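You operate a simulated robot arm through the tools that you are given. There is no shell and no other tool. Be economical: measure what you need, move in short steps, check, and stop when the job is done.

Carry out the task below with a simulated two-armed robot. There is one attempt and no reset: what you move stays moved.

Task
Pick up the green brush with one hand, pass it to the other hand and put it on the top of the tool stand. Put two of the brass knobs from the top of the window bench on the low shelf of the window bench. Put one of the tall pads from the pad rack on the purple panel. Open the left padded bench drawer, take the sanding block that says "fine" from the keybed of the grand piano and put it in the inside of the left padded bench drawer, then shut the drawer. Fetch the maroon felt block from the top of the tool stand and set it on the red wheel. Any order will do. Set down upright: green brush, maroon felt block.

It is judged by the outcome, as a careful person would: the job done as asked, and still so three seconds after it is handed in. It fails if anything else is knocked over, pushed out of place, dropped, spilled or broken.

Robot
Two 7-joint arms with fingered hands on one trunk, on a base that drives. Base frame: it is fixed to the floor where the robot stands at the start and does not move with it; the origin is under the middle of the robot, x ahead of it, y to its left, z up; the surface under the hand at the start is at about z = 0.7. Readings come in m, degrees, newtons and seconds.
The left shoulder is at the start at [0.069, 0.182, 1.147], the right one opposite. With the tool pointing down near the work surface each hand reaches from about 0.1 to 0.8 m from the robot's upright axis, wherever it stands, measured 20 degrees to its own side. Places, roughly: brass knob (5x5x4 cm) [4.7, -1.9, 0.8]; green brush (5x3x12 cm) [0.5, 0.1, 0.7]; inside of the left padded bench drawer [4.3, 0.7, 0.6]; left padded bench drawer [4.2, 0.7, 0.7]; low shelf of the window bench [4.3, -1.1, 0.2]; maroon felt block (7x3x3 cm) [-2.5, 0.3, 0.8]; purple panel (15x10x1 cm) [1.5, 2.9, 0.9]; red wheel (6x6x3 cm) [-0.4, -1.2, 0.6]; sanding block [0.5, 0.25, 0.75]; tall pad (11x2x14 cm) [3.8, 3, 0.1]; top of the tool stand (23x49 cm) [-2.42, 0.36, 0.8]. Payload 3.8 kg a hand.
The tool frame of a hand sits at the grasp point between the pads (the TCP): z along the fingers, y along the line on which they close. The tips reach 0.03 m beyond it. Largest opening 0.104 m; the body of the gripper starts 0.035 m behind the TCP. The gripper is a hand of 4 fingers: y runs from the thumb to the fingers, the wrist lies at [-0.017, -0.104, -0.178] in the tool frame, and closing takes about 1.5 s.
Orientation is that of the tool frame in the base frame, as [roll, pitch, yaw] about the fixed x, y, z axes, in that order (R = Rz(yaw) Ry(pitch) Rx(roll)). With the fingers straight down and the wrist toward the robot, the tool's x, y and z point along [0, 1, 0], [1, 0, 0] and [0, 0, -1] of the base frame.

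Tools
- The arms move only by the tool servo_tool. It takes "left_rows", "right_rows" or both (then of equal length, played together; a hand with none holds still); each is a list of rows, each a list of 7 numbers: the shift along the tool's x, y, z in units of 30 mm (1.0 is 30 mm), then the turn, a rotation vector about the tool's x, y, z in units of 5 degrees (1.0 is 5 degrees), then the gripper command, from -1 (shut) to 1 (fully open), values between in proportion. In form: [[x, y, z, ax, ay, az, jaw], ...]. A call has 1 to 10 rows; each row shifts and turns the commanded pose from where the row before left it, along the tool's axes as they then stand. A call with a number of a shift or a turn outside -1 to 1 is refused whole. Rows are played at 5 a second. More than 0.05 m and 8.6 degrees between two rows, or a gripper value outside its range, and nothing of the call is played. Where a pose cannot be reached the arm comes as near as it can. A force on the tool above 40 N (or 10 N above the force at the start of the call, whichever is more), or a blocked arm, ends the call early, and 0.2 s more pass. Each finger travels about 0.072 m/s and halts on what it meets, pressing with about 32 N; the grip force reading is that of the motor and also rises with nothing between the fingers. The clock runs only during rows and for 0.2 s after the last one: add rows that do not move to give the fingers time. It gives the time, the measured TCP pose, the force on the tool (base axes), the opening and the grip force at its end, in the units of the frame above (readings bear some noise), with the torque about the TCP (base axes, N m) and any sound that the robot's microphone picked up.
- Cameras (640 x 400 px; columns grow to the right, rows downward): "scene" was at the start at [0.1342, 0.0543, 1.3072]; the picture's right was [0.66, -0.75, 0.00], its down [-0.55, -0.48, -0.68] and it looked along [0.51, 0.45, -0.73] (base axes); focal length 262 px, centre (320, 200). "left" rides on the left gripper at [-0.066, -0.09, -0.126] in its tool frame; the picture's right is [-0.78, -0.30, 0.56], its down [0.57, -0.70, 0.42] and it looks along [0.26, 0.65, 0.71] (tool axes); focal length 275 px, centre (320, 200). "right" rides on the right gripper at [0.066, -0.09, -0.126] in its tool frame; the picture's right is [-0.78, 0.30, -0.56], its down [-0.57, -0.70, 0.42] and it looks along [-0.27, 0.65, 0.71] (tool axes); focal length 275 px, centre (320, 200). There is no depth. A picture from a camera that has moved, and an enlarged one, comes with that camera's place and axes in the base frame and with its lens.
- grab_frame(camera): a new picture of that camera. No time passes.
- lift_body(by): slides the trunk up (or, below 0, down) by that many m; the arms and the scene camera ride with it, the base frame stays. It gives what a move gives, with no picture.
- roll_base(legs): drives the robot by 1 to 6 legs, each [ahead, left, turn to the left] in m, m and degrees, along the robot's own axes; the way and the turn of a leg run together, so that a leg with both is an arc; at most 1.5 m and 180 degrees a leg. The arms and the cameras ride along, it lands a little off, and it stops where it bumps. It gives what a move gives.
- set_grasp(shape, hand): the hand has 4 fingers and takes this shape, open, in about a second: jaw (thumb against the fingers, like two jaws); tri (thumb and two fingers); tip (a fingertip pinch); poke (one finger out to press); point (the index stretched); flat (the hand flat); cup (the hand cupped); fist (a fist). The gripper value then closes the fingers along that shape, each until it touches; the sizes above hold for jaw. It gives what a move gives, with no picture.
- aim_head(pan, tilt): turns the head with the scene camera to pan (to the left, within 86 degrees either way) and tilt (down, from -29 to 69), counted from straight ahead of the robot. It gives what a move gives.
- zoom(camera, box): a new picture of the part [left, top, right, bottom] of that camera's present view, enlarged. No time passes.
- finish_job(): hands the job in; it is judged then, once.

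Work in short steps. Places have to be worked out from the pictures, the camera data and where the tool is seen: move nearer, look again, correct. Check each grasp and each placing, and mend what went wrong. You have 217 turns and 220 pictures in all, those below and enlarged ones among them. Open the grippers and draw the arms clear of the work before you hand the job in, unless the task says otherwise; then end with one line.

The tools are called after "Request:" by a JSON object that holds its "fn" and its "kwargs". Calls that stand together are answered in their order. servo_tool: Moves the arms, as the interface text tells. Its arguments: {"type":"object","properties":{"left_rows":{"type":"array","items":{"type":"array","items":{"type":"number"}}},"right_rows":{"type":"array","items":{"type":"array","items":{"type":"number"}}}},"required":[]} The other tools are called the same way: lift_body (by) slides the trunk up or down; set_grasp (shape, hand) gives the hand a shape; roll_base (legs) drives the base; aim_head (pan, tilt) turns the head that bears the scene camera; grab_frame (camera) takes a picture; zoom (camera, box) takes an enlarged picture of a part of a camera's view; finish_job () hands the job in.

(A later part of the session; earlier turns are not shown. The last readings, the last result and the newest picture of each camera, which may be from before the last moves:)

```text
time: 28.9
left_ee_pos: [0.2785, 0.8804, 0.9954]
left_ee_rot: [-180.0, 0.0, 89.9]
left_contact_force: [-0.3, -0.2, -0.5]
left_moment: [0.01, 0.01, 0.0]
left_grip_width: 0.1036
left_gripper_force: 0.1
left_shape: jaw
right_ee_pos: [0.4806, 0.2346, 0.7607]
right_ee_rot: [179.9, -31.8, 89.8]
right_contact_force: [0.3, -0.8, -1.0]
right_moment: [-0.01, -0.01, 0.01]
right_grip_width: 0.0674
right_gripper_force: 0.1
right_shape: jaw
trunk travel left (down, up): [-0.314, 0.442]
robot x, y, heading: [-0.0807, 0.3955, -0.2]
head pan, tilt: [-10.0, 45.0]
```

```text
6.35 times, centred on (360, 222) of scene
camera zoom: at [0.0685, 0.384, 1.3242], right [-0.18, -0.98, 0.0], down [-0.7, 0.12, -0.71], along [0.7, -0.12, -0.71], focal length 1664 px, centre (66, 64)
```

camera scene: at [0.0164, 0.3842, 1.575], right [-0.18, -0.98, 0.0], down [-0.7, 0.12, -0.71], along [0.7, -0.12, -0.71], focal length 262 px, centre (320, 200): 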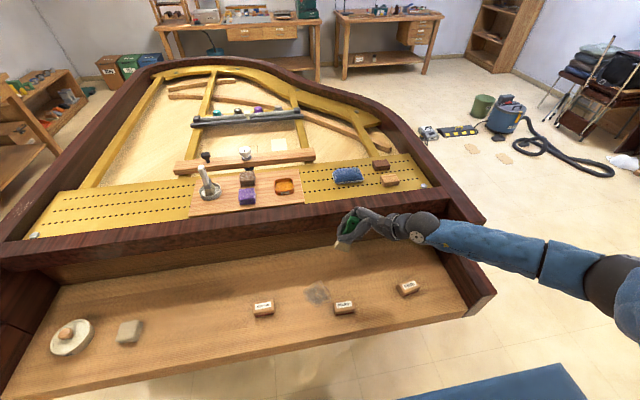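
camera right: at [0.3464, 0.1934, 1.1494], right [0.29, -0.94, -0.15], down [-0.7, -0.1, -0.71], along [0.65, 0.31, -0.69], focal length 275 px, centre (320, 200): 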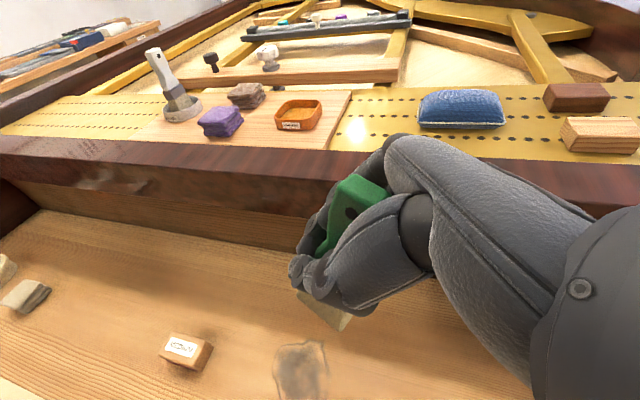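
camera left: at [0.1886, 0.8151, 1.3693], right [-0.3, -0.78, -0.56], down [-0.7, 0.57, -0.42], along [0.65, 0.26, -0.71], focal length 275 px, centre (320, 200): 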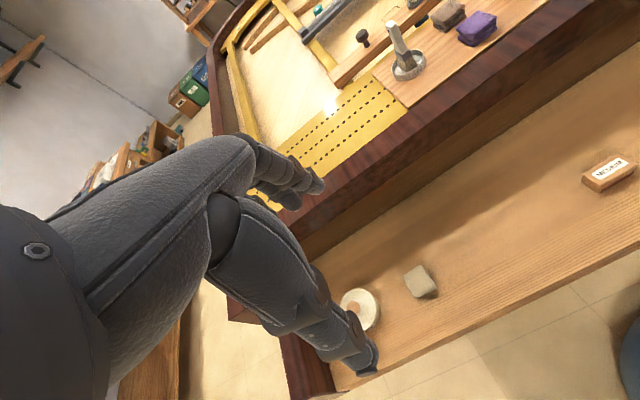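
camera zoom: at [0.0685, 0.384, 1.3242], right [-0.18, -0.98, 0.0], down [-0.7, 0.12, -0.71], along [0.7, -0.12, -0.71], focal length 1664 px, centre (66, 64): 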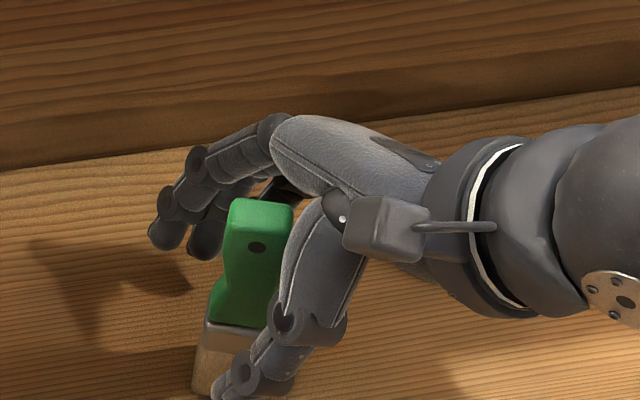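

The brush stands free. I retreat along the fingers, tilt to 55° and come alongside lower; the trunk will do the lowering.

Request:
{"fn": "servo_tool", "kwargs": {"right_rows": [[0, 0, -0.9, 0, 0, 0, 0.3], [0, 0, -0.9, 0, 0, 0, 0.3], [0, 0, -0.9, 0, 0, 0, 0.3], [0, 0, -0.9, 0, 0, 0, 0.3], [0, 0, 0, 0, 0.93, 0, 0.3], [0, 0, 0, 0, 0.93, 0, 0.3], [0, 0, 0, 0, 0.93, 0, 0.3], [0, 0, 0, 0, 0.93, 0, 0.3], [0, 0, 0, 0, 0.93, 0, 0.3], [0, 0, 0, 0, 0, 0, 0.3]]}}

Request:
{"fn": "grab_frame", "kwargs": {"camera": "right"}}

```text
time: 31.1
left_ee_pos: [0.2784, 0.8788, 0.9957]
left_ee_rot: [-179.9, 0.0, 89.9]
left_contact_force: [0.0, -0.4, -0.6]
left_moment: [-0.02, 0.03, 0.01]
left_grip_width: 0.1037
left_gripper_force: 0.0
left_shape: jaw
right_ee_pos: [0.4813, 0.1776, 0.8523]
right_ee_rot: [179.7, -55.1, 89.9]
right_contact_force: [-0.8, 0.0, 0.3]
right_moment: [-0.03, 0.0, 0.0]
right_grip_width: 0.0673
right_gripper_force: 0.0
right_shape: jaw
trunk travel left (down, up): [-0.314, 0.442]
robot x, y, heading: [-0.0758, 0.3953, -0.1]
head pan, tilt: [-10.0, 45.0]
```

```text
184 pictures are left
camera right: at [0.3916, 0.1122, 0.9782], right [0.29, -0.9, -0.32], down [-0.7, 0.02, -0.71], along [0.65, 0.43, -0.62], focal length 275 px, centre (320, 200)
```

right: 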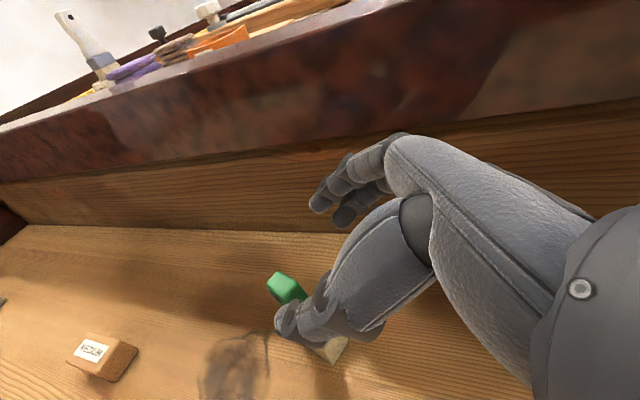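

Request:
{"fn": "servo_tool", "kwargs": {"right_rows": [[-0.88, -0.03, 0.26, 0, 0, 0, 0.4], [-0.88, -0.03, 0.26, 0, 0, 0, 0.4], [0, 0, 0, 0, 0, 0, 0.4]]}}

Request:
{"fn": "zoom", "kwargs": {"camera": "scene", "box": [310, 170, 470, 270]}}

```text
time: 31.9
left_ee_pos: [0.2789, 0.8806, 0.9958]
left_ee_rot: [-179.7, 0.0, 89.9]
left_contact_force: [-0.6, -1.1, -0.4]
left_moment: [-0.01, -0.02, -0.02]
left_grip_width: 0.1037
left_gripper_force: 0.1
left_shape: jaw
right_ee_pos: [0.4795, 0.1631, 0.8018]
right_ee_rot: [179.9, -55.0, 89.9]
right_contact_force: [0.7, -0.2, -0.4]
right_moment: [-0.01, -0.02, -0.02]
right_grip_width: 0.0724
right_gripper_force: 0.0
right_shape: jaw
trunk travel left (down, up): [-0.314, 0.442]
robot x, y, heading: [-0.0812, 0.3978, 0.0]
head pan, tilt: [-10.0, 45.0]
```

```text
4.00 times, centred on (390, 220) of scene
camera zoom: at [0.0684, 0.384, 1.3242], right [-0.18, -0.98, 0.0], down [-0.7, 0.12, -0.71], along [0.7, -0.12, -0.71], focal length 1049 px, centre (40, 120)
```

zoom: 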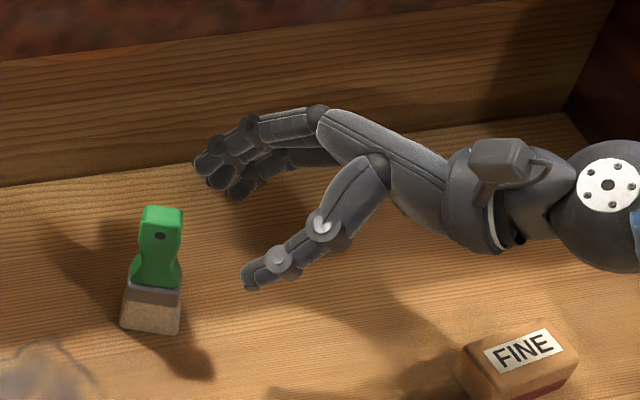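

The brush is clear to see, with its centre at about [0.474, 0.236] and yawed about 17° (right end nearer the robot). I yaw the hand to match and shift to the pre-position.

Request:
{"fn": "servo_tool", "kwargs": {"right_rows": [[0, 0, 0, -0.96, 0, 0.67, 0.4], [0, 0, 0, -0.96, 0, 0.67, 0.4], [0, 0, 0, -0.96, 0, 0.67, 0.4], [-0.22, -0.9, -0.32, 0, 0, 0, 0.4], [0, 0, 0, 0, 0, 0, 0.4]]}}

Request:
{"fn": "lift_body", "kwargs": {"by": -0.063}}

Request:
{"fn": "zoom", "kwargs": {"camera": "scene", "box": [310, 170, 470, 270]}}

Request:
{"fn": "grab_frame", "kwargs": {"camera": "right"}}

```text
time: 33.1
left_ee_pos: [0.2782, 0.88, 0.9945]
left_ee_rot: [-179.9, 0.1, 90.0]
left_contact_force: [0.6, -0.8, 1.2]
left_moment: [0.0, -0.02, 0.02]
left_grip_width: 0.1036
left_gripper_force: 0.1
left_shape: jaw
right_ee_pos: [0.4508, 0.1571, 0.8012]
right_ee_rot: [179.9, -55.1, 72.3]
right_contact_force: [-0.7, 0.7, 0.2]
right_moment: [0.01, -0.01, -0.02]
right_grip_width: 0.0724
right_gripper_force: 0.1
right_shape: jaw
trunk travel left (down, up): [-0.314, 0.442]
robot x, y, heading: [-0.0797, 0.3963, -0.2]
head pan, tilt: [-10.0, 45.0]
```

```text
time: 34.1
left_ee_pos: [0.2768, 0.8815, 0.9323]
left_ee_rot: [179.9, 0.0, 90.0]
left_contact_force: [0.0, 0.5, 0.7]
left_moment: [-0.02, 0.03, 0.04]
left_grip_width: 0.1038
left_gripper_force: 0.0
left_shape: jaw
right_ee_pos: [0.4502, 0.1587, 0.7453]
right_ee_rot: [178.4, -55.5, 73.4]
right_contact_force: [-1.4, -2.5, 27.9]
right_moment: [-0.48, -1.14, -0.14]
right_grip_width: 0.0724
right_gripper_force: 0.2
right_shape: jaw
trunk travel left (down, up): [-0.251, 0.505]
robot x, y, heading: [-0.0807, 0.3993, -0.2]
head pan, tilt: [-10.0, 45.0]
```

```text
4.00 times, centred on (390, 220) of scene
camera zoom: at [0.0919, 0.3846, 1.2607], right [-0.18, -0.98, 0.0], down [-0.69, 0.12, -0.71], along [0.7, -0.13, -0.71], focal length 1049 px, centre (40, 120)
```

zoom: 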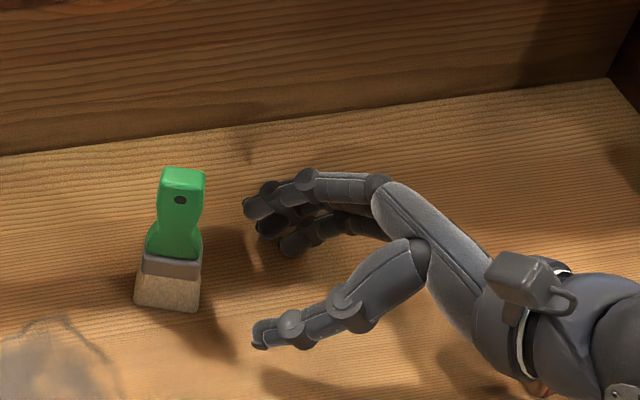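

```text
181 pictures are left
camera right: at [0.3434, 0.1226, 0.8689], right [0.01, -0.95, -0.32], down [-0.65, 0.24, -0.72], along [0.76, 0.22, -0.61], focal length 275 px, centre (320, 200)
```

right: 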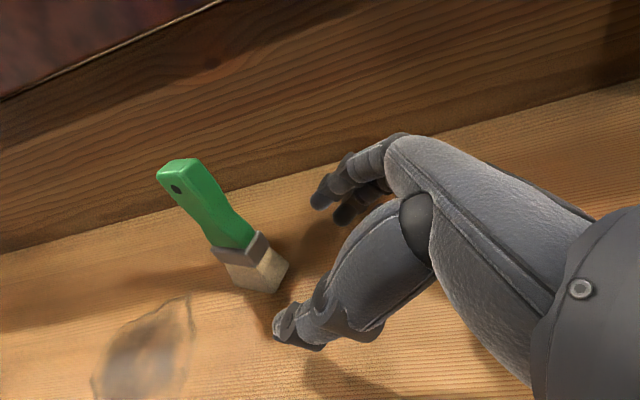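

The lowest finger touches the keybed at about 28 N. I raise the trunk 1.5 cm and check that the force goes away.

Request:
{"fn": "lift_body", "kwargs": {"by": 0.014}}

Request:
{"fn": "grab_frame", "kwargs": {"camera": "scene"}}

```text
time: 34.7
left_ee_pos: [0.2778, 0.8804, 0.9462]
left_ee_rot: [-180.0, 0.0, 90.0]
left_contact_force: [-0.3, 0.2, 0.1]
left_moment: [0.02, 0.03, 0.02]
left_grip_width: 0.1036
left_gripper_force: 0.0
left_shape: jaw
right_ee_pos: [0.4493, 0.1571, 0.7486]
right_ee_rot: [-179.4, -54.8, 71.6]
right_contact_force: [-1.0, -0.7, -0.5]
right_moment: [-0.01, 0.02, 0.0]
right_grip_width: 0.0725
right_gripper_force: 0.1
right_shape: jaw
trunk travel left (down, up): [-0.265, 0.491]
robot x, y, heading: [-0.0835, 0.3951, -0.0]
head pan, tilt: [-10.0, 45.0]
```

```text
180 pictures are left
camera scene: at [0.0887, 0.3841, 1.2739], right [-0.18, -0.98, 0.0], down [-0.7, 0.12, -0.71], along [0.7, -0.12, -0.71], focal length 262 px, centre (320, 200)
```

scene: 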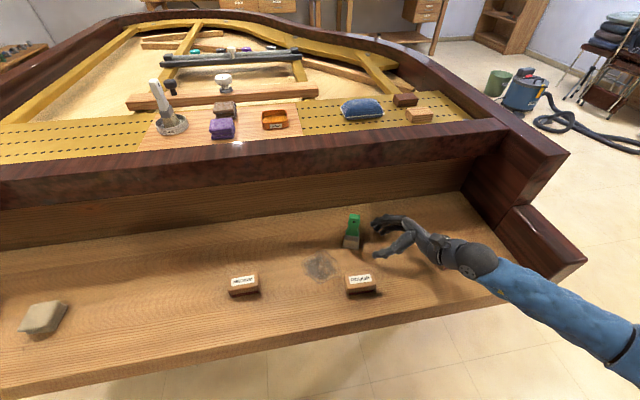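

Free now. I advance 7 cm horizontally along the hand's heading so the brush sits near the fingertips.

Request:
{"fn": "servo_tool", "kwargs": {"right_rows": [[0.45, 0, 0.64, 0, 0, 0, 0.4], [0.45, 0, 0.64, 0, 0, 0, 0.4], [0.45, 0, 0.64, 0, 0, 0, 0.4], [0, 0, 0, 0, 0, 0, 0.4]]}}

Request:
{"fn": "zoom", "kwargs": {"camera": "scene", "box": [310, 190, 470, 290]}}

Request:
{"fn": "grab_frame", "kwargs": {"camera": "right"}}

```text
time: 35.7
left_ee_pos: [0.2791, 0.8801, 0.9465]
left_ee_rot: [180.0, 0.0, 89.9]
left_contact_force: [-0.4, -0.1, -0.7]
left_moment: [0.02, 0.01, -0.01]
left_grip_width: 0.1037
left_gripper_force: 0.0
left_shape: jaw
right_ee_pos: [0.4688, 0.2237, 0.7503]
right_ee_rot: [-179.9, -55.1, 72.1]
right_contact_force: [-0.8, 0.0, -0.5]
right_moment: [0.02, 0.0, 0.02]
right_grip_width: 0.0725
right_gripper_force: 0.1
right_shape: jaw
trunk travel left (down, up): [-0.265, 0.491]
robot x, y, heading: [-0.0812, 0.3991, -0.3]
head pan, tilt: [-10.0, 45.0]
```

```text
4.00 times, centred on (390, 240) of scene
camera zoom: at [0.0882, 0.3837, 1.2742], right [-0.18, -0.98, 0.0], down [-0.7, 0.12, -0.71], along [0.7, -0.12, -0.71], focal length 1049 px, centre (40, 40)
```

zoom: 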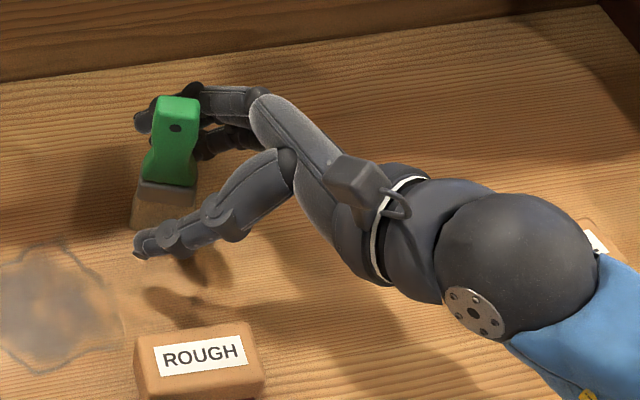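

```text
178 pictures are left
camera right: at [0.3647, 0.1888, 0.8765], right [0.01, -0.95, -0.32], down [-0.66, 0.23, -0.71], along [0.75, 0.21, -0.63], focal length 275 px, centre (320, 200)
```

right: 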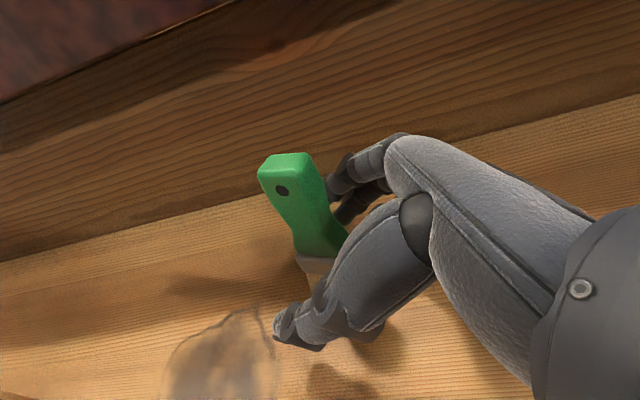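

The handle top stands free above the fingers. I close.

Request:
{"fn": "servo_tool", "kwargs": {"right_rows": [[0, 0, 0, 0, 0, 0, 0], [0, 0, 0, 0, 0, 0, -0.5], [0, 0, 0, 0, 0, 0, -1], [0, 0, 0, 0, 0, 0, -1], [0, 0, 0, 0, 0, 0, -1], [0, 0, 0, 0, 0, 0, -1]]}}

Request:
{"fn": "zoom", "kwargs": {"camera": "scene", "box": [310, 190, 470, 290]}}

Request:
{"fn": "grab_frame", "kwargs": {"camera": "right"}}

```text
time: 37.1
left_ee_pos: [0.2799, 0.8807, 0.9457]
left_ee_rot: [-179.9, 0.1, 89.9]
left_contact_force: [-1.0, 0.2, -0.3]
left_moment: [0.01, -0.03, -0.01]
left_grip_width: 0.1037
left_gripper_force: 0.1
left_shape: jaw
right_ee_pos: [0.4692, 0.224, 0.751]
right_ee_rot: [179.9, -55.1, 72.3]
right_contact_force: [0.4, 0.6, 0.2]
right_moment: [0.02, -0.01, -0.02]
right_grip_width: 0.0167
right_gripper_force: 32.6
right_shape: jaw
trunk travel left (down, up): [-0.265, 0.491]
robot x, y, heading: [-0.0789, 0.3966, -0.0]
head pan, tilt: [-10.0, 45.0]
```

```text
4.00 times, centred on (390, 240) of scene
camera zoom: at [0.0883, 0.3839, 1.2742], right [-0.18, -0.98, 0.0], down [-0.7, 0.12, -0.71], along [0.7, -0.12, -0.71], focal length 1049 px, centre (40, 40)
```

zoom: 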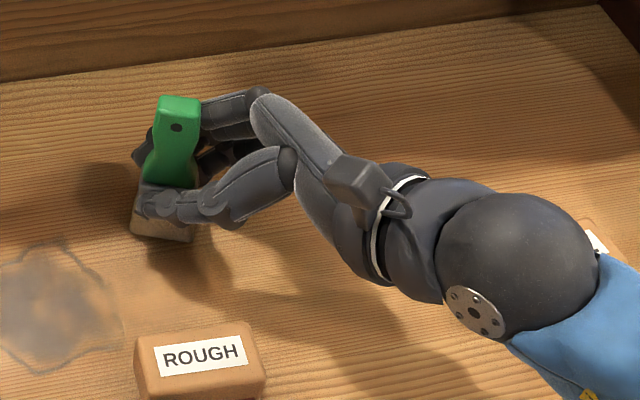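

```text
176 pictures are left
camera right: at [0.3647, 0.1887, 0.8767], right [0.01, -0.95, -0.32], down [-0.66, 0.23, -0.71], along [0.75, 0.21, -0.63], focal length 275 px, centre (320, 200)
```

right: 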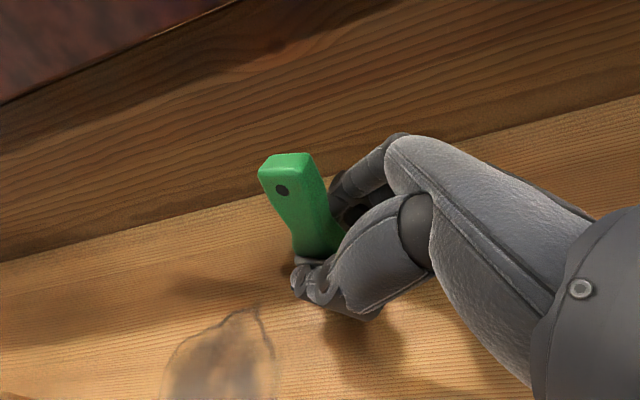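

Good grasp: the brush is upright with the handle free. I lift it with the trunk.

Request:
{"fn": "lift_body", "kwargs": {"by": 0.26}}

Request:
{"fn": "grab_frame", "kwargs": {"camera": "right"}}

Request:
{"fn": "grab_frame", "kwargs": {"camera": "scene"}}

```text
time: 39.8
left_ee_pos: [0.2801, 0.8795, 1.2052]
left_ee_rot: [-179.8, 0.0, 89.9]
left_contact_force: [0.3, 0.8, -0.9]
left_moment: [0.0, -0.01, -0.02]
left_grip_width: 0.104
left_gripper_force: 0.0
left_shape: jaw
right_ee_pos: [0.4707, 0.2248, 1.0119]
right_ee_rot: [-179.9, -55.0, 72.0]
right_contact_force: [-0.1, 0.3, -1.3]
right_moment: [-0.03, 0.0, 0.0]
right_grip_width: 0.0168
right_gripper_force: 31.7
right_shape: jaw
trunk travel left (down, up): [-0.525, 0.231]
robot x, y, heading: [-0.0838, 0.3966, -0.1]
head pan, tilt: [-10.0, 45.0]
```

```text
175 pictures are left
camera right: at [0.366, 0.1895, 1.1374], right [0.01, -0.95, -0.32], down [-0.66, 0.23, -0.71], along [0.75, 0.21, -0.63], focal length 275 px, centre (320, 200)
```

right: 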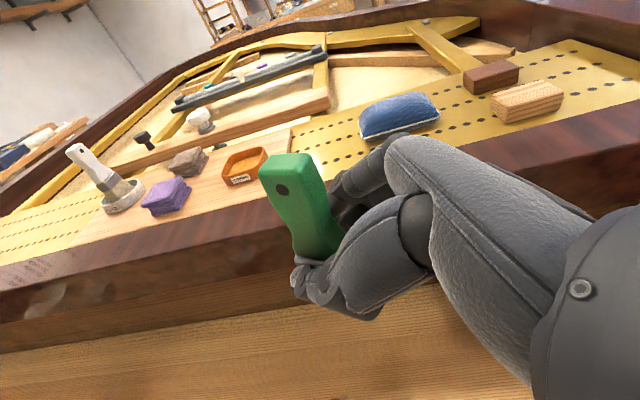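

```text
174 pictures are left
camera scene: at [0.0199, 0.3841, 1.5368], right [-0.18, -0.98, 0.0], down [-0.7, 0.12, -0.71], along [0.7, -0.12, -0.71], focal length 262 px, centre (320, 200)
```

scene: 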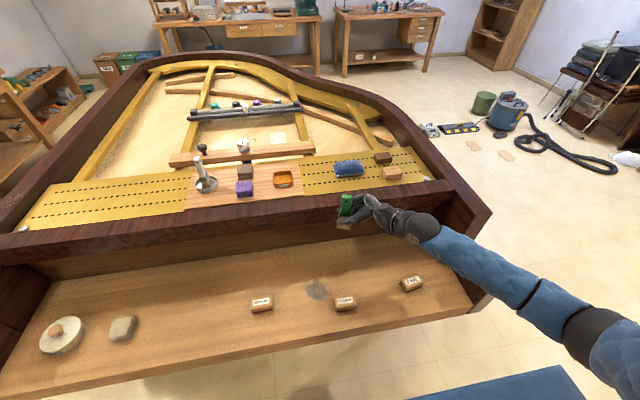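

Lifted cleanly, and FINE, ROUGH and the rest look in place. I move the right hand 8 cm to the left in the air and bring the left hand toward the handover spot.

Request:
{"fn": "servo_tool", "kwargs": {"right_rows": [[0.49, -0.27, 0.69, 0, 0, 0, -1], [0.49, -0.27, 0.69, 0, 0, 0, -1], [0.49, -0.27, 0.69, 0, 0, 0, -1], [0, 0, 0, 0, 0, 0, -1], [0, 0, 0, 0, 0, 0, -1], [0, 0, 0, 0, 0, 0, -1], [0, 0, 0, 0, 0, 0, -1], [0, 0, 0, 0, 0, 0, -1], [0, 0, 0, 0, 0, 0, -1], [0, 0, 0, 0, 0, 0, -1]], "left_rows": [[-0.96, 0.36, 0, 0, 0, 0, 0.5], [-0.96, 0.36, 0, 0, 0, 0, 0.5], [-0.96, 0.36, 0, 0, 0, 0, 0.5], [-0.96, 0.36, 0, 0, 0, 0, 0.5], [-0.96, 0.36, 0, 0, 0, 0, 0.5], [-0.96, 0.36, 0, 0, 0, 0, 0.5], [-0.96, 0.36, 0, 0, 0, 0, 0.5], [-0.96, 0.36, 0, 0, 0, 0, 0.5], [-0.96, 0.36, 0, 0, 0, 0, 0.5], [-0.96, 0.36, 0, 0, 0, 0, 0.5]]}}

Request:
{"fn": "servo_tool", "kwargs": {"left_rows": [[-0.96, 0.36, 0, 0, -0.8, 0.7, 0.5], [-0.96, 0.36, 0, 0, -0.8, 0.7, 0.5], [-0.9, 0.3, 0, 0, -0.8, 0.7, 0.5], [0, 0, 0, 0, -0.8, 0.7, 0.5], [0, 0, 0, 0, -0.8, 0.7, 0.5], [0, 0, 0, 0, 0, 0, 0.5]]}}

Request:
{"fn": "grab_frame", "kwargs": {"camera": "scene"}}

Request:
{"fn": "grab_frame", "kwargs": {"camera": "left"}}

```text
time: 42.0
left_ee_pos: [0.3834, 0.5895, 1.2061]
left_ee_rot: [-179.9, -0.1, 89.9]
left_contact_force: [-0.1, 0.6, 1.3]
left_moment: [0.03, 0.0, 0.01]
left_grip_width: 0.0781
left_gripper_force: 0.0
left_shape: jaw
right_ee_pos: [0.4723, 0.304, 1.0129]
right_ee_rot: [180.0, -55.1, 72.3]
right_contact_force: [0.1, 0.2, -2.2]
right_moment: [0.0, -0.01, 0.02]
right_grip_width: 0.0166
right_gripper_force: 31.8
right_shape: jaw
trunk travel left (down, up): [-0.525, 0.231]
robot x, y, heading: [-0.0796, 0.3948, -0.0]
head pan, tilt: [-10.0, 45.0]
```

```text
time: 43.4
left_ee_pos: [0.4118, 0.5064, 1.2129]
left_ee_rot: [176.7, 19.8, 71.6]
left_contact_force: [-0.1, 0.6, 0.4]
left_moment: [0.0, 0.03, 0.02]
left_grip_width: 0.0784
left_gripper_force: 0.0
left_shape: jaw
right_ee_pos: [0.4707, 0.3051, 1.0123]
right_ee_rot: [179.9, -55.0, 72.2]
right_contact_force: [-0.3, -0.3, -0.8]
right_moment: [0.0, 0.02, 0.0]
right_grip_width: 0.017
right_gripper_force: 32.0
right_shape: jaw
trunk travel left (down, up): [-0.525, 0.231]
robot x, y, heading: [-0.0815, 0.3928, -0.4]
head pan, tilt: [-10.0, 45.0]
```

```text
173 pictures are left
camera scene: at [0.0198, 0.3838, 1.5369], right [-0.18, -0.98, 0.0], down [-0.7, 0.12, -0.71], along [0.7, -0.12, -0.71], focal length 262 px, centre (320, 200)
```

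scene: 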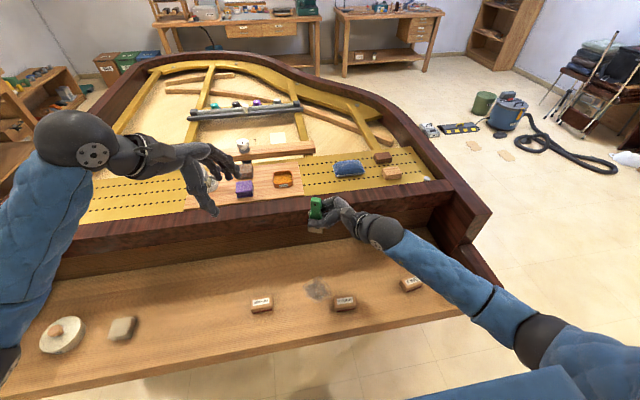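

```text
172 pictures are left
camera left: at [0.3128, 0.516, 1.348], right [-0.54, -0.79, -0.28], down [-0.52, 0.58, -0.63], along [0.66, -0.2, -0.73], focal length 275 px, centre (320, 200)
```

left: 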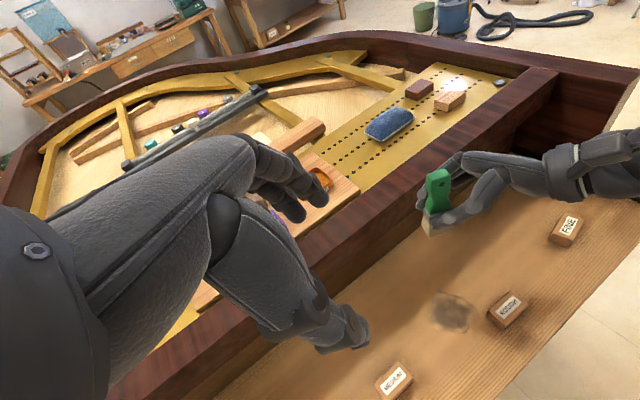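

Both views put the brush top at about [0.473, 0.319, 1.082]. I bring the left hand to 8 cm short of the grasp, along its axis.

Request:
{"fn": "servo_tool", "kwargs": {"left_rows": [[-0.62, 0.71, 0.66, 0, 0, 0, 0.5], [-0.62, 0.71, 0.66, 0, 0, 0, 0.5], [-0.62, 0.71, 0.66, 0, 0, 0, 0.5], [-0.62, 0.71, 0.66, 0, 0, 0, 0.5], [-0.62, 0.71, 0.66, 0, 0, 0, 0.5], [0, 0, 0, 0, 0, 0, 0.5]]}}

Request:
{"fn": "zoom", "kwargs": {"camera": "scene", "box": [210, 120, 410, 245]}}

Request:
{"fn": "grab_frame", "kwargs": {"camera": "left"}}

Request:
{"fn": "grab_frame", "kwargs": {"camera": "right"}}

```text
time: 44.8
left_ee_pos: [0.48, 0.3573, 1.1593]
left_ee_rot: [176.8, 19.7, 71.5]
left_contact_force: [0.8, -0.5, -0.6]
left_moment: [-0.01, 0.04, -0.01]
left_grip_width: 0.0783
left_gripper_force: 0.0
left_shape: jaw
right_ee_pos: [0.4707, 0.306, 1.0138]
right_ee_rot: [179.9, -55.1, 72.3]
right_contact_force: [-0.4, -0.7, -0.1]
right_moment: [-0.03, -0.01, -0.02]
right_grip_width: 0.017
right_gripper_force: 31.9
right_shape: jaw
trunk travel left (down, up): [-0.525, 0.231]
robot x, y, heading: [-0.0772, 0.3969, -0.3]
head pan, tilt: [-10.0, 45.0]
```

```text
3.20 times, centred on (310, 182) of scene
camera zoom: at [0.0196, 0.3847, 1.5369], right [-0.18, -0.98, 0.0], down [-0.7, 0.12, -0.71], along [0.7, -0.12, -0.71], focal length 839 px, centre (352, 256)
```

zoom: 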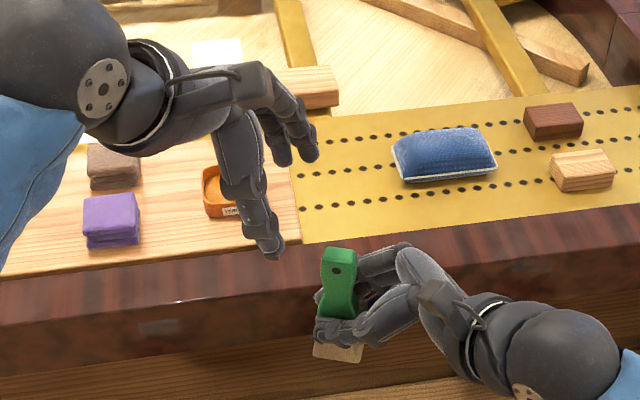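

```text
170 pictures are left
camera left: at [0.3811, 0.3678, 1.294], right [-0.54, -0.79, -0.28], down [-0.52, 0.58, -0.63], along [0.66, -0.2, -0.73], focal length 275 px, centre (320, 200)
```

left: 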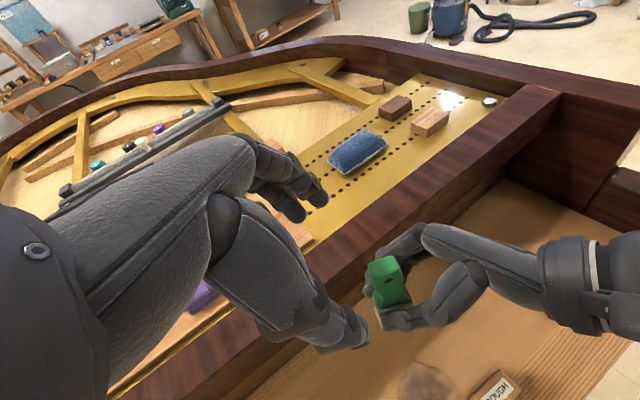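

```text
169 pictures are left
camera right: at [0.3667, 0.2702, 1.1398], right [0.01, -0.95, -0.32], down [-0.66, 0.23, -0.71], along [0.75, 0.21, -0.63], focal length 275 px, centre (320, 200)
```

right: 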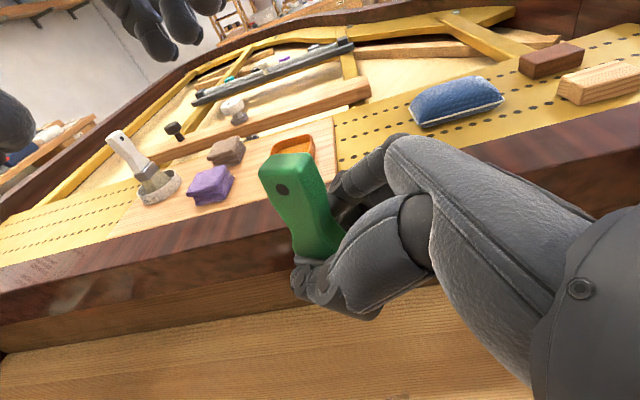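

Aligned in the closing direction, with the thumb on the near side and the fingers on the far side. I advance 8 cm along the left tool axis.

Request:
{"fn": "servo_tool", "kwargs": {"left_rows": [[-0.04, 0, 0.66, 0, 0, 0, 0.5], [-0.04, 0, 0.66, 0, 0, 0, 0.5], [-0.04, 0, 0.66, 0, 0, 0, 0.5], [-0.04, 0, 0.66, 0, 0, 0, 0.5], [0, 0, 0, 0, 0, 0, 0.5]]}}

Request:
{"fn": "zoom", "kwargs": {"camera": "scene", "box": [230, 140, 390, 240]}}

Request:
{"fn": "grab_frame", "kwargs": {"camera": "right"}}

Request:
{"fn": "zoom", "kwargs": {"camera": "left", "box": [200, 130, 480, 370]}}

```text
time: 46.0
left_ee_pos: [0.4746, 0.3262, 1.0825]
left_ee_rot: [176.8, 19.7, 71.7]
left_contact_force: [-0.4, 0.9, -0.3]
left_moment: [0.03, -0.01, 0.04]
left_grip_width: 0.0784
left_gripper_force: 0.0
left_shape: jaw
right_ee_pos: [0.4709, 0.305, 1.0142]
right_ee_rot: [-180.0, -55.1, 72.2]
right_contact_force: [0.3, 0.5, -0.7]
right_moment: [0.0, -0.01, 0.01]
right_grip_width: 0.0169
right_gripper_force: 32.2
right_shape: jaw
trunk travel left (down, up): [-0.525, 0.231]
robot x, y, heading: [-0.0794, 0.3936, -0.1]
head pan, tilt: [-10.0, 45.0]
```

```text
4.00 times, centred on (310, 190) of scene
camera zoom: at [0.0199, 0.384, 1.5369], right [-0.18, -0.98, 0.0], down [-0.7, 0.12, -0.71], along [0.7, -0.12, -0.71], focal length 1049 px, centre (360, 240)
```

zoom: 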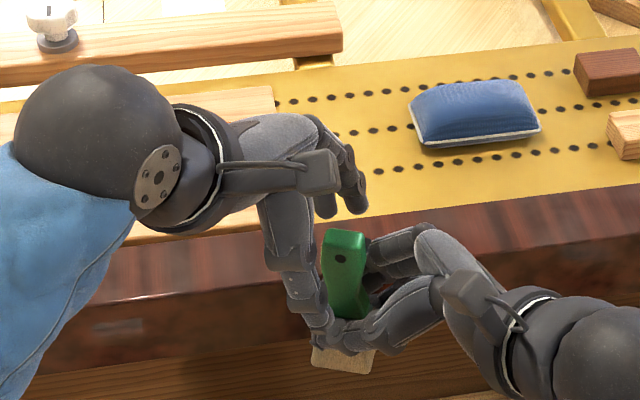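

```text
167 pictures are left
camera right: at [0.3669, 0.2697, 1.1397], right [0.01, -0.95, -0.32], down [-0.66, 0.23, -0.71], along [0.75, 0.21, -0.63], focal length 275 px, centre (320, 200)
```

right: 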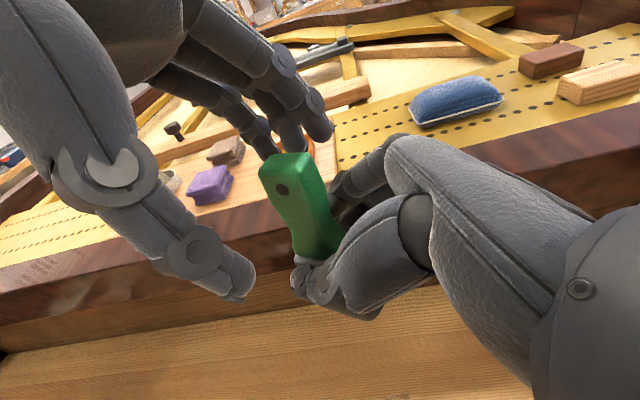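

```text
1.67 times, centred on (340, 250) of left
camera zoom: at [0.3758, 0.3373, 1.2179], right [-0.54, -0.79, -0.28], down [-0.52, 0.58, -0.63], along [0.66, -0.2, -0.73], focal length 459 px, centre (287, 117)
```

zoom: 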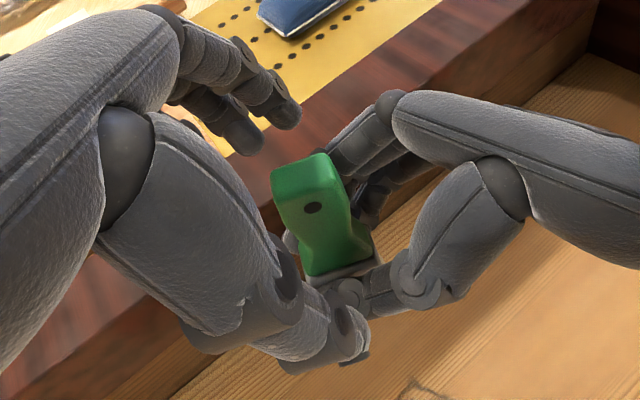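

The brush is about 1.5 cm off to the side of the left finger centre. I shift the left hand 9 mm laterally toward it, then close.

Request:
{"fn": "servo_tool", "kwargs": {"left_rows": [[-0.15, 0, 0, 0, 0, 0, 0.5], [-0.15, 0, 0, 0, 0, 0, 0.5], [0, 0, 0, 0, 0, 0, 0.1], [0, 0, 0, 0, 0, 0, -0.4], [0, 0, 0, 0, 0, 0, -1], [0, 0, 0, 0, 0, 0, -1], [0, 0, 0, 0, 0, 0, -1], [0, 0, 0, 0, 0, 0, -1]]}}

Request:
{"fn": "grab_frame", "kwargs": {"camera": "right"}}

Request:
{"fn": "zoom", "kwargs": {"camera": "left", "box": [200, 130, 480, 370]}}

Request:
{"fn": "zoom", "kwargs": {"camera": "scene", "box": [230, 140, 390, 240]}}

```text
time: 47.8
left_ee_pos: [0.472, 0.3182, 1.0857]
left_ee_rot: [176.9, 19.7, 71.7]
left_contact_force: [-0.1, -0.2, 0.6]
left_moment: [-0.03, -0.01, 0.01]
left_grip_width: 0.0126
left_gripper_force: 31.8
left_shape: jaw
right_ee_pos: [0.4709, 0.3039, 1.0143]
right_ee_rot: [179.9, -55.1, 72.3]
right_contact_force: [1.0, 0.2, -0.8]
right_moment: [-0.01, -0.01, -0.02]
right_grip_width: 0.0165
right_gripper_force: 31.7
right_shape: jaw
trunk travel left (down, up): [-0.525, 0.231]
robot x, y, heading: [-0.0809, 0.3975, -0.2]
head pan, tilt: [-10.0, 45.0]
```

```text
165 pictures are left
camera right: at [0.3669, 0.2696, 1.1398], right [0.01, -0.95, -0.32], down [-0.66, 0.23, -0.71], along [0.75, 0.21, -0.62], focal length 275 px, centre (320, 200)
```

right: 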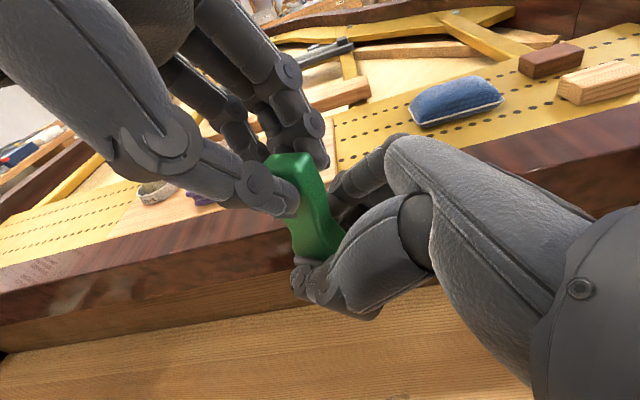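

```text
1.67 times, centred on (340, 250) of left
camera zoom: at [0.3737, 0.3293, 1.2207], right [-0.54, -0.79, -0.28], down [-0.52, 0.58, -0.63], along [0.66, -0.2, -0.73], focal length 459 px, centre (287, 117)
```

zoom: 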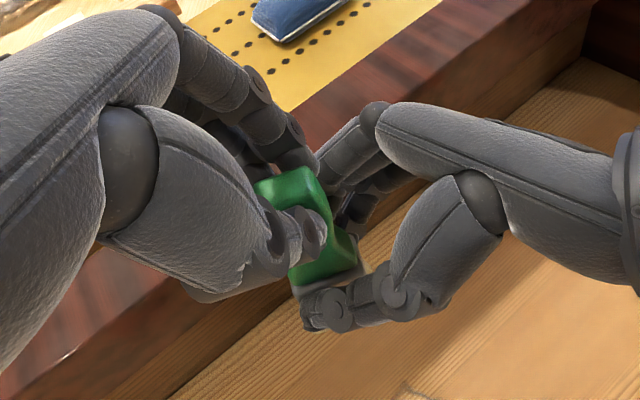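

```text
4.00 times, centred on (310, 190) of scene
camera zoom: at [0.0199, 0.384, 1.5369], right [-0.18, -0.98, 0.0], down [-0.7, 0.12, -0.71], along [0.7, -0.12, -0.71], focal length 1049 px, centre (360, 240)
```

zoom: 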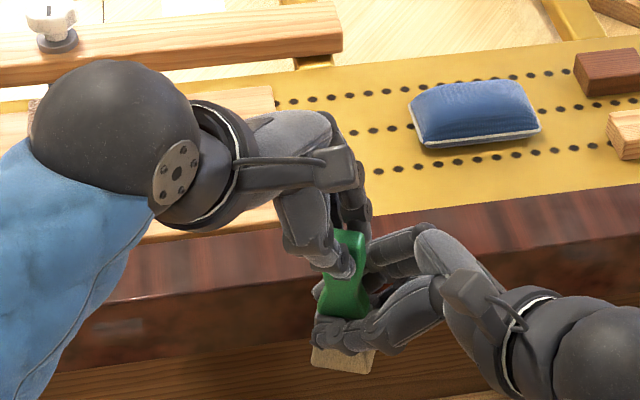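

The left hand has the handle. I open the right hand and check that the brush stays put.

Request:
{"fn": "servo_tool", "kwargs": {"right_rows": [[0, 0, 0, 0, 0, 0, -0.6], [0, 0, 0, 0, 0, 0, -0.2], [0, 0, 0, 0, 0, 0, 0.3], [0, 0, 0, 0, 0, 0, 0.6], [0, 0, 0, 0, 0, 0, 0.6]]}}

Request:
{"fn": "grab_frame", "kwargs": {"camera": "right"}}

Request:
{"fn": "zoom", "kwargs": {"camera": "scene", "box": [230, 140, 390, 240]}}

```text
time: 49.0
left_ee_pos: [0.4723, 0.3185, 1.085]
left_ee_rot: [176.9, 19.6, 71.7]
left_contact_force: [0.2, -0.3, 0.0]
left_moment: [-0.01, -0.01, 0.04]
left_grip_width: 0.0125
left_gripper_force: 32.1
left_shape: jaw
right_ee_pos: [0.4715, 0.3045, 1.0139]
right_ee_rot: [179.8, -55.1, 72.3]
right_contact_force: [0.7, 0.0, -0.2]
right_moment: [-0.02, -0.02, -0.02]
right_grip_width: 0.0826
right_gripper_force: 0.0
right_shape: jaw
trunk travel left (down, up): [-0.525, 0.231]
robot x, y, heading: [-0.0816, 0.3964, -0.1]
head pan, tilt: [-10.0, 45.0]
```

```text
162 pictures are left
camera right: at [0.3669, 0.2696, 1.1397], right [0.01, -0.95, -0.32], down [-0.66, 0.23, -0.71], along [0.75, 0.21, -0.63], focal length 275 px, centre (320, 200)
```

right: 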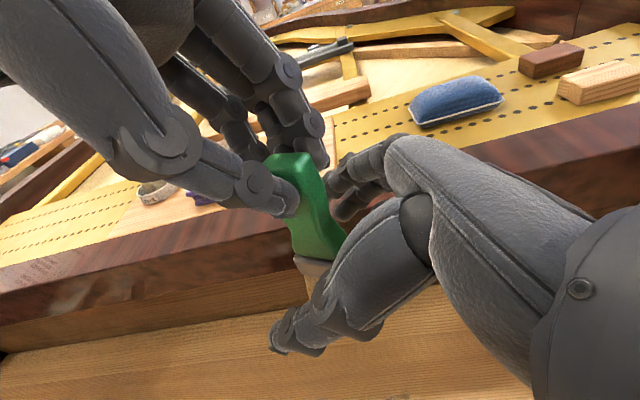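

```text
4.00 times, centred on (310, 190) of scene
camera zoom: at [0.0199, 0.384, 1.5369], right [-0.18, -0.98, 0.0], down [-0.7, 0.12, -0.71], along [0.7, -0.12, -0.71], focal length 1049 px, centre (360, 240)
```

zoom: 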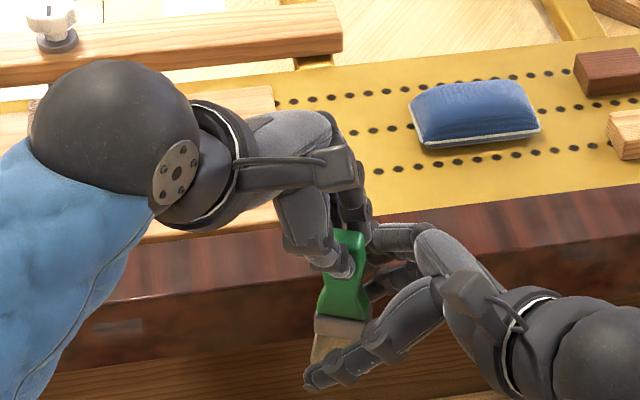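

The left hand holds the brush alone. I back the right hand straight off, away from it.

Request:
{"fn": "servo_tool", "kwargs": {"right_rows": [[-0.575, 0, -0.8, 0, 0, 0, 0.6], [-0.575, 0, -0.8, 0, 0, 0, 0.6], [-0.575, 0, -0.8, 0, 0, 0, 0.6], [-0.575, 0, -0.8, 0, 0, 0, 0.6], [-0.575, 0, -0.8, 0, 0, 0, 0.6], [0, 0, 0, 0, 0, 0, 0.6]]}}

Request:
{"fn": "servo_tool", "kwargs": {"right_rows": [[0, 0, 0, 0, -1, 0, 0.6], [0, 0, 0, 0, -1, 0, 0.6], [0, 0, 0, 0, -1, 0, 0.6], [0, 0, 0, 0, -1, 0, 0.6], [0, 0, 0, 0, -1, 0, 0.6], [0, 0, 0, 0, -1, 0, 0.6], [0, 0, 0, 0, -1, 0, 0.6], [0, 0, 0, 0, -1, 0, 0.6], [0, 0, 0, 0, -1, 0, 0.6], [0, 0, 0, 0, -1, 0, 0.6]], "left_rows": [[0, -0.5, 0, 0, 0, 0, -1], [0, -0.5, 0, 0, 0, 0, -1], [0, -0.5, 0, 0, 0, 0, -1], [0.5, -0.5, -0.5, 0, 0, 0, -1], [0.5, -0.5, -0.5, 0, 0, 0, -1], [0.5, -0.5, 0, 0, 0, 0, -1], [0.5, 0, 0, 0, 0, 0, -1], [0.5, 0, 0, 0, 0, 0, -1], [0.5, 0, 0, 0, 0, 0, -1], [0.5, 0, 0, 0, 0, 0, -1]]}}

Request:
{"fn": "grab_frame", "kwargs": {"camera": "scene"}}

Request:
{"fn": "grab_frame", "kwargs": {"camera": "left"}}

```text
time: 50.4
left_ee_pos: [0.4733, 0.3182, 1.0861]
left_ee_rot: [176.9, 19.8, 71.7]
left_contact_force: [-1.1, 0.0, 0.6]
left_moment: [0.01, 0.03, -0.01]
left_grip_width: 0.0128
left_gripper_force: 31.7
left_shape: jaw
right_ee_pos: [0.4262, 0.1627, 1.0089]
right_ee_rot: [-180.0, -55.1, 72.1]
right_contact_force: [0.2, 0.1, 0.1]
right_moment: [0.03, 0.01, 0.03]
right_grip_width: 0.0831
right_gripper_force: 0.0
right_shape: jaw
trunk travel left (down, up): [-0.525, 0.231]
robot x, y, heading: [-0.0825, 0.3991, 0.1]
head pan, tilt: [-10.0, 45.0]
```

```text
time: 52.6
left_ee_pos: [0.4195, 0.4522, 1.0734]
left_ee_rot: [176.9, 19.8, 71.6]
left_contact_force: [-0.2, 0.6, -0.2]
left_moment: [0.01, 0.0, 0.05]
left_grip_width: 0.0129
left_gripper_force: 32.1
left_shape: jaw
right_ee_pos: [0.4253, 0.1642, 1.009]
right_ee_rot: [180.0, -4.9, 72.1]
right_contact_force: [0.1, 0.2, 0.6]
right_moment: [-0.03, -0.05, -0.01]
right_grip_width: 0.0828
right_gripper_force: 0.0
right_shape: jaw
trunk travel left (down, up): [-0.525, 0.231]
robot x, y, heading: [-0.0801, 0.4001, -0.1]
head pan, tilt: [-10.0, 45.0]
```

```text
160 pictures are left
camera scene: at [0.0202, 0.3849, 1.5368], right [-0.18, -0.98, 0.0], down [-0.7, 0.12, -0.71], along [0.7, -0.12, -0.71], focal length 262 px, centre (320, 200)
```

scene: 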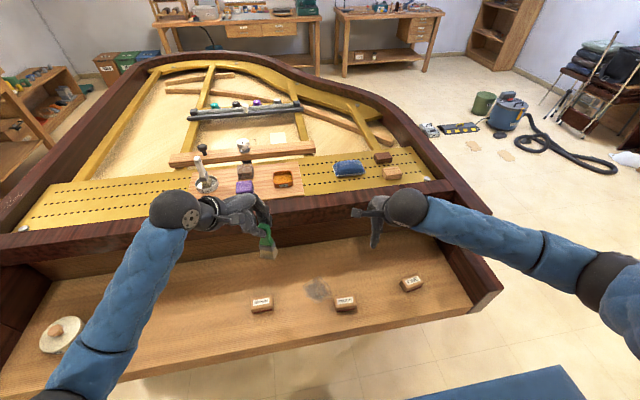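

```text
159 pictures are left
camera left: at [0.3209, 0.4627, 1.2087], right [-0.54, -0.79, -0.28], down [-0.52, 0.58, -0.63], along [0.66, -0.2, -0.73], focal length 275 px, centre (320, 200)
```

left: 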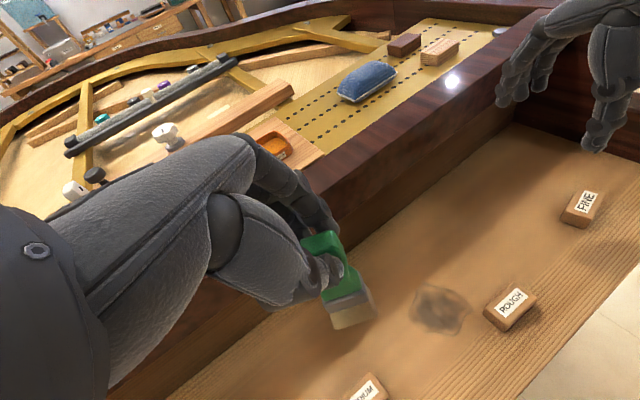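

Handover done. While I'm here I put ROUGH back (2.5 cm in −y). I straighten the right hand above it and lower the trunk.

Request:
{"fn": "servo_tool", "kwargs": {"right_rows": [[0, 0, 0, 0, -0.25, -0.9, 0.9], [0, 0, 0, 0, -0.25, -0.9, 0.9], [0, 0, 0, 0, -0.25, -0.9, 0.9], [0, 0, 0, 0, -0.25, -0.9, 0.9], [0.96, -0.79, 0, 0, 0, 0, 0.9], [0.96, -0.79, 0, 0, 0, 0, 0.9], [0.96, -0.79, 0, 0, 0, 0, 0.9], [0, 0, 0, 0, 0, 0, 0.9]]}}

Request:
{"fn": "lift_body", "kwargs": {"by": -0.15}}

Request:
{"fn": "grab_frame", "kwargs": {"camera": "scene"}}

Request:
{"fn": "grab_frame", "kwargs": {"camera": "right"}}

```text
time: 54.4
left_ee_pos: [0.4194, 0.4505, 1.0731]
left_ee_rot: [176.9, 19.6, 71.7]
left_contact_force: [-0.7, -0.6, -0.7]
left_moment: [0.05, 0.0, 0.01]
left_grip_width: 0.0128
left_gripper_force: 32.0
left_shape: jaw
right_ee_pos: [0.3514, 0.2495, 1.0093]
right_ee_rot: [179.2, 0.1, 90.2]
right_contact_force: [-0.4, 0.6, -0.1]
right_moment: [0.03, -0.01, -0.04]
right_grip_width: 0.0986
right_gripper_force: 0.0
right_shape: jaw
trunk travel left (down, up): [-0.525, 0.231]
robot x, y, heading: [-0.0817, 0.3984, 0.0]
head pan, tilt: [-10.0, 45.0]
```

```text
time: 56.1
left_ee_pos: [0.4188, 0.4498, 0.9259]
left_ee_rot: [176.7, 19.8, 71.6]
left_contact_force: [0.6, 0.6, -0.3]
left_moment: [0.03, 0.04, -0.03]
left_grip_width: 0.0127
left_gripper_force: 32.2
left_shape: jaw
right_ee_pos: [0.3538, 0.2496, 0.8604]
right_ee_rot: [179.0, 0.1, 90.2]
right_contact_force: [-0.4, -0.4, -0.5]
right_moment: [0.06, -0.02, 0.01]
right_grip_width: 0.0987
right_gripper_force: 0.1
right_shape: jaw
trunk travel left (down, up): [-0.375, 0.381]
robot x, y, heading: [-0.0825, 0.3976, 0.2]
head pan, tilt: [-10.0, 45.0]
```

```text
158 pictures are left
camera scene: at [0.0482, 0.384, 1.3861], right [-0.18, -0.98, 0.0], down [-0.7, 0.12, -0.71], along [0.7, -0.12, -0.71], focal length 262 px, centre (320, 200)
```

scene: 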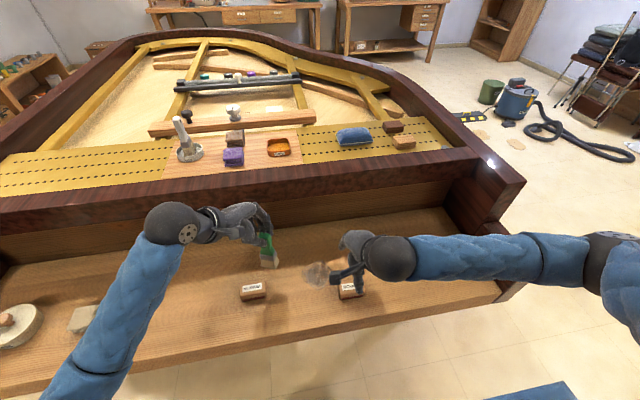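

```text
157 pictures are left
camera right: at [0.263, 0.3154, 0.9837], right [0.29, -0.77, 0.56], down [-0.69, -0.58, -0.43], along [0.66, -0.26, -0.7], focal length 275 px, centre (320, 200)
```

right: 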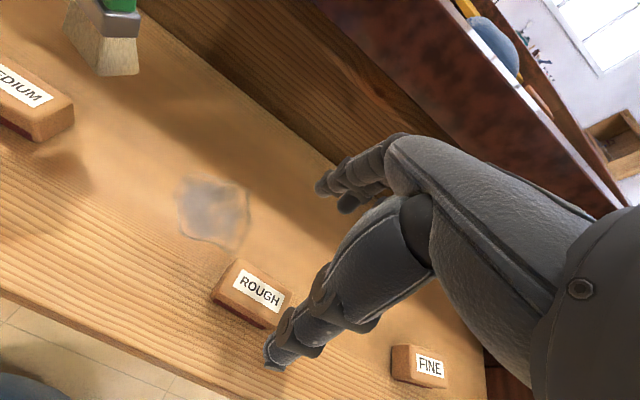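

Aligned above ROUGH within a few mm. I descend, grip, lift it 1 cm, shift 2.5 cm in −y, and set it down, checking in between.

Request:
{"fn": "servo_tool", "kwargs": {"right_rows": [[-0.03, 0.03, 0.8, 0, 0, 0, 0.9], [-0.03, 0.03, 0.8, 0, 0, 0, 0.9], [-0.03, 0, 0.8, 0, 0, 0, 0.9], [0, 0, 0.8, 0, 0, 0, 0.9], [0, 0, 0.75, 0, 0, 0, 0.9], [0, 0, 0, 0, 0, 0, 0.3], [0, 0, 0, 0, 0, 0, -0.3], [0, 0, 0, 0, 0, 0, -1], [0, 0, 0, 0, 0, 0, -1], [0, 0, 0, 0, 0, 0, -1]]}}

Request:
{"fn": "zoom", "kwargs": {"camera": "scene", "box": [220, 220, 420, 345]}}

```text
time: 58.3
left_ee_pos: [0.418, 0.4497, 0.9239]
left_ee_rot: [176.8, 19.7, 71.6]
left_contact_force: [-0.8, 0.2, -1.5]
left_moment: [0.02, 0.0, -0.02]
left_grip_width: 0.0125
left_gripper_force: 31.9
left_shape: jaw
right_ee_pos: [0.3584, 0.248, 0.7636]
right_ee_rot: [179.2, 0.0, 90.1]
right_contact_force: [0.1, 0.6, 5.0]
right_moment: [-0.07, -0.1, -0.03]
right_grip_width: 0.0211
right_gripper_force: 32.0
right_shape: jaw
right hand out of reach, approached as far as the arm can: row 5
trunk travel left (down, up): [-0.375, 0.381]
robot x, y, heading: [-0.0799, 0.3956, -0.1]
head pan, tilt: [-10.0, 45.0]
```

```text
3.20 times, centred on (320, 282) of scene
camera zoom: at [0.0482, 0.3841, 1.386], right [-0.18, -0.98, 0.0], down [-0.7, 0.12, -0.71], along [0.7, -0.12, -0.71], focal length 839 px, centre (320, -64)
```

zoom: 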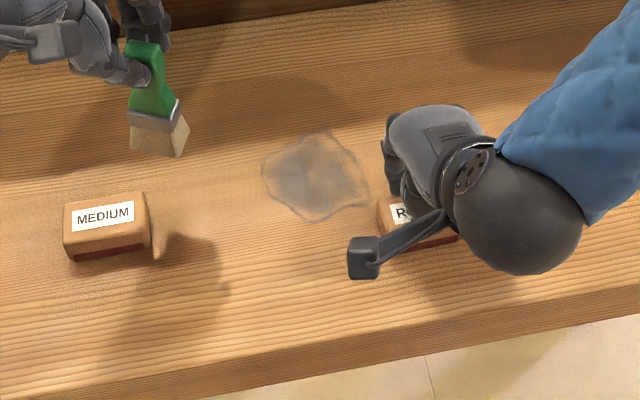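

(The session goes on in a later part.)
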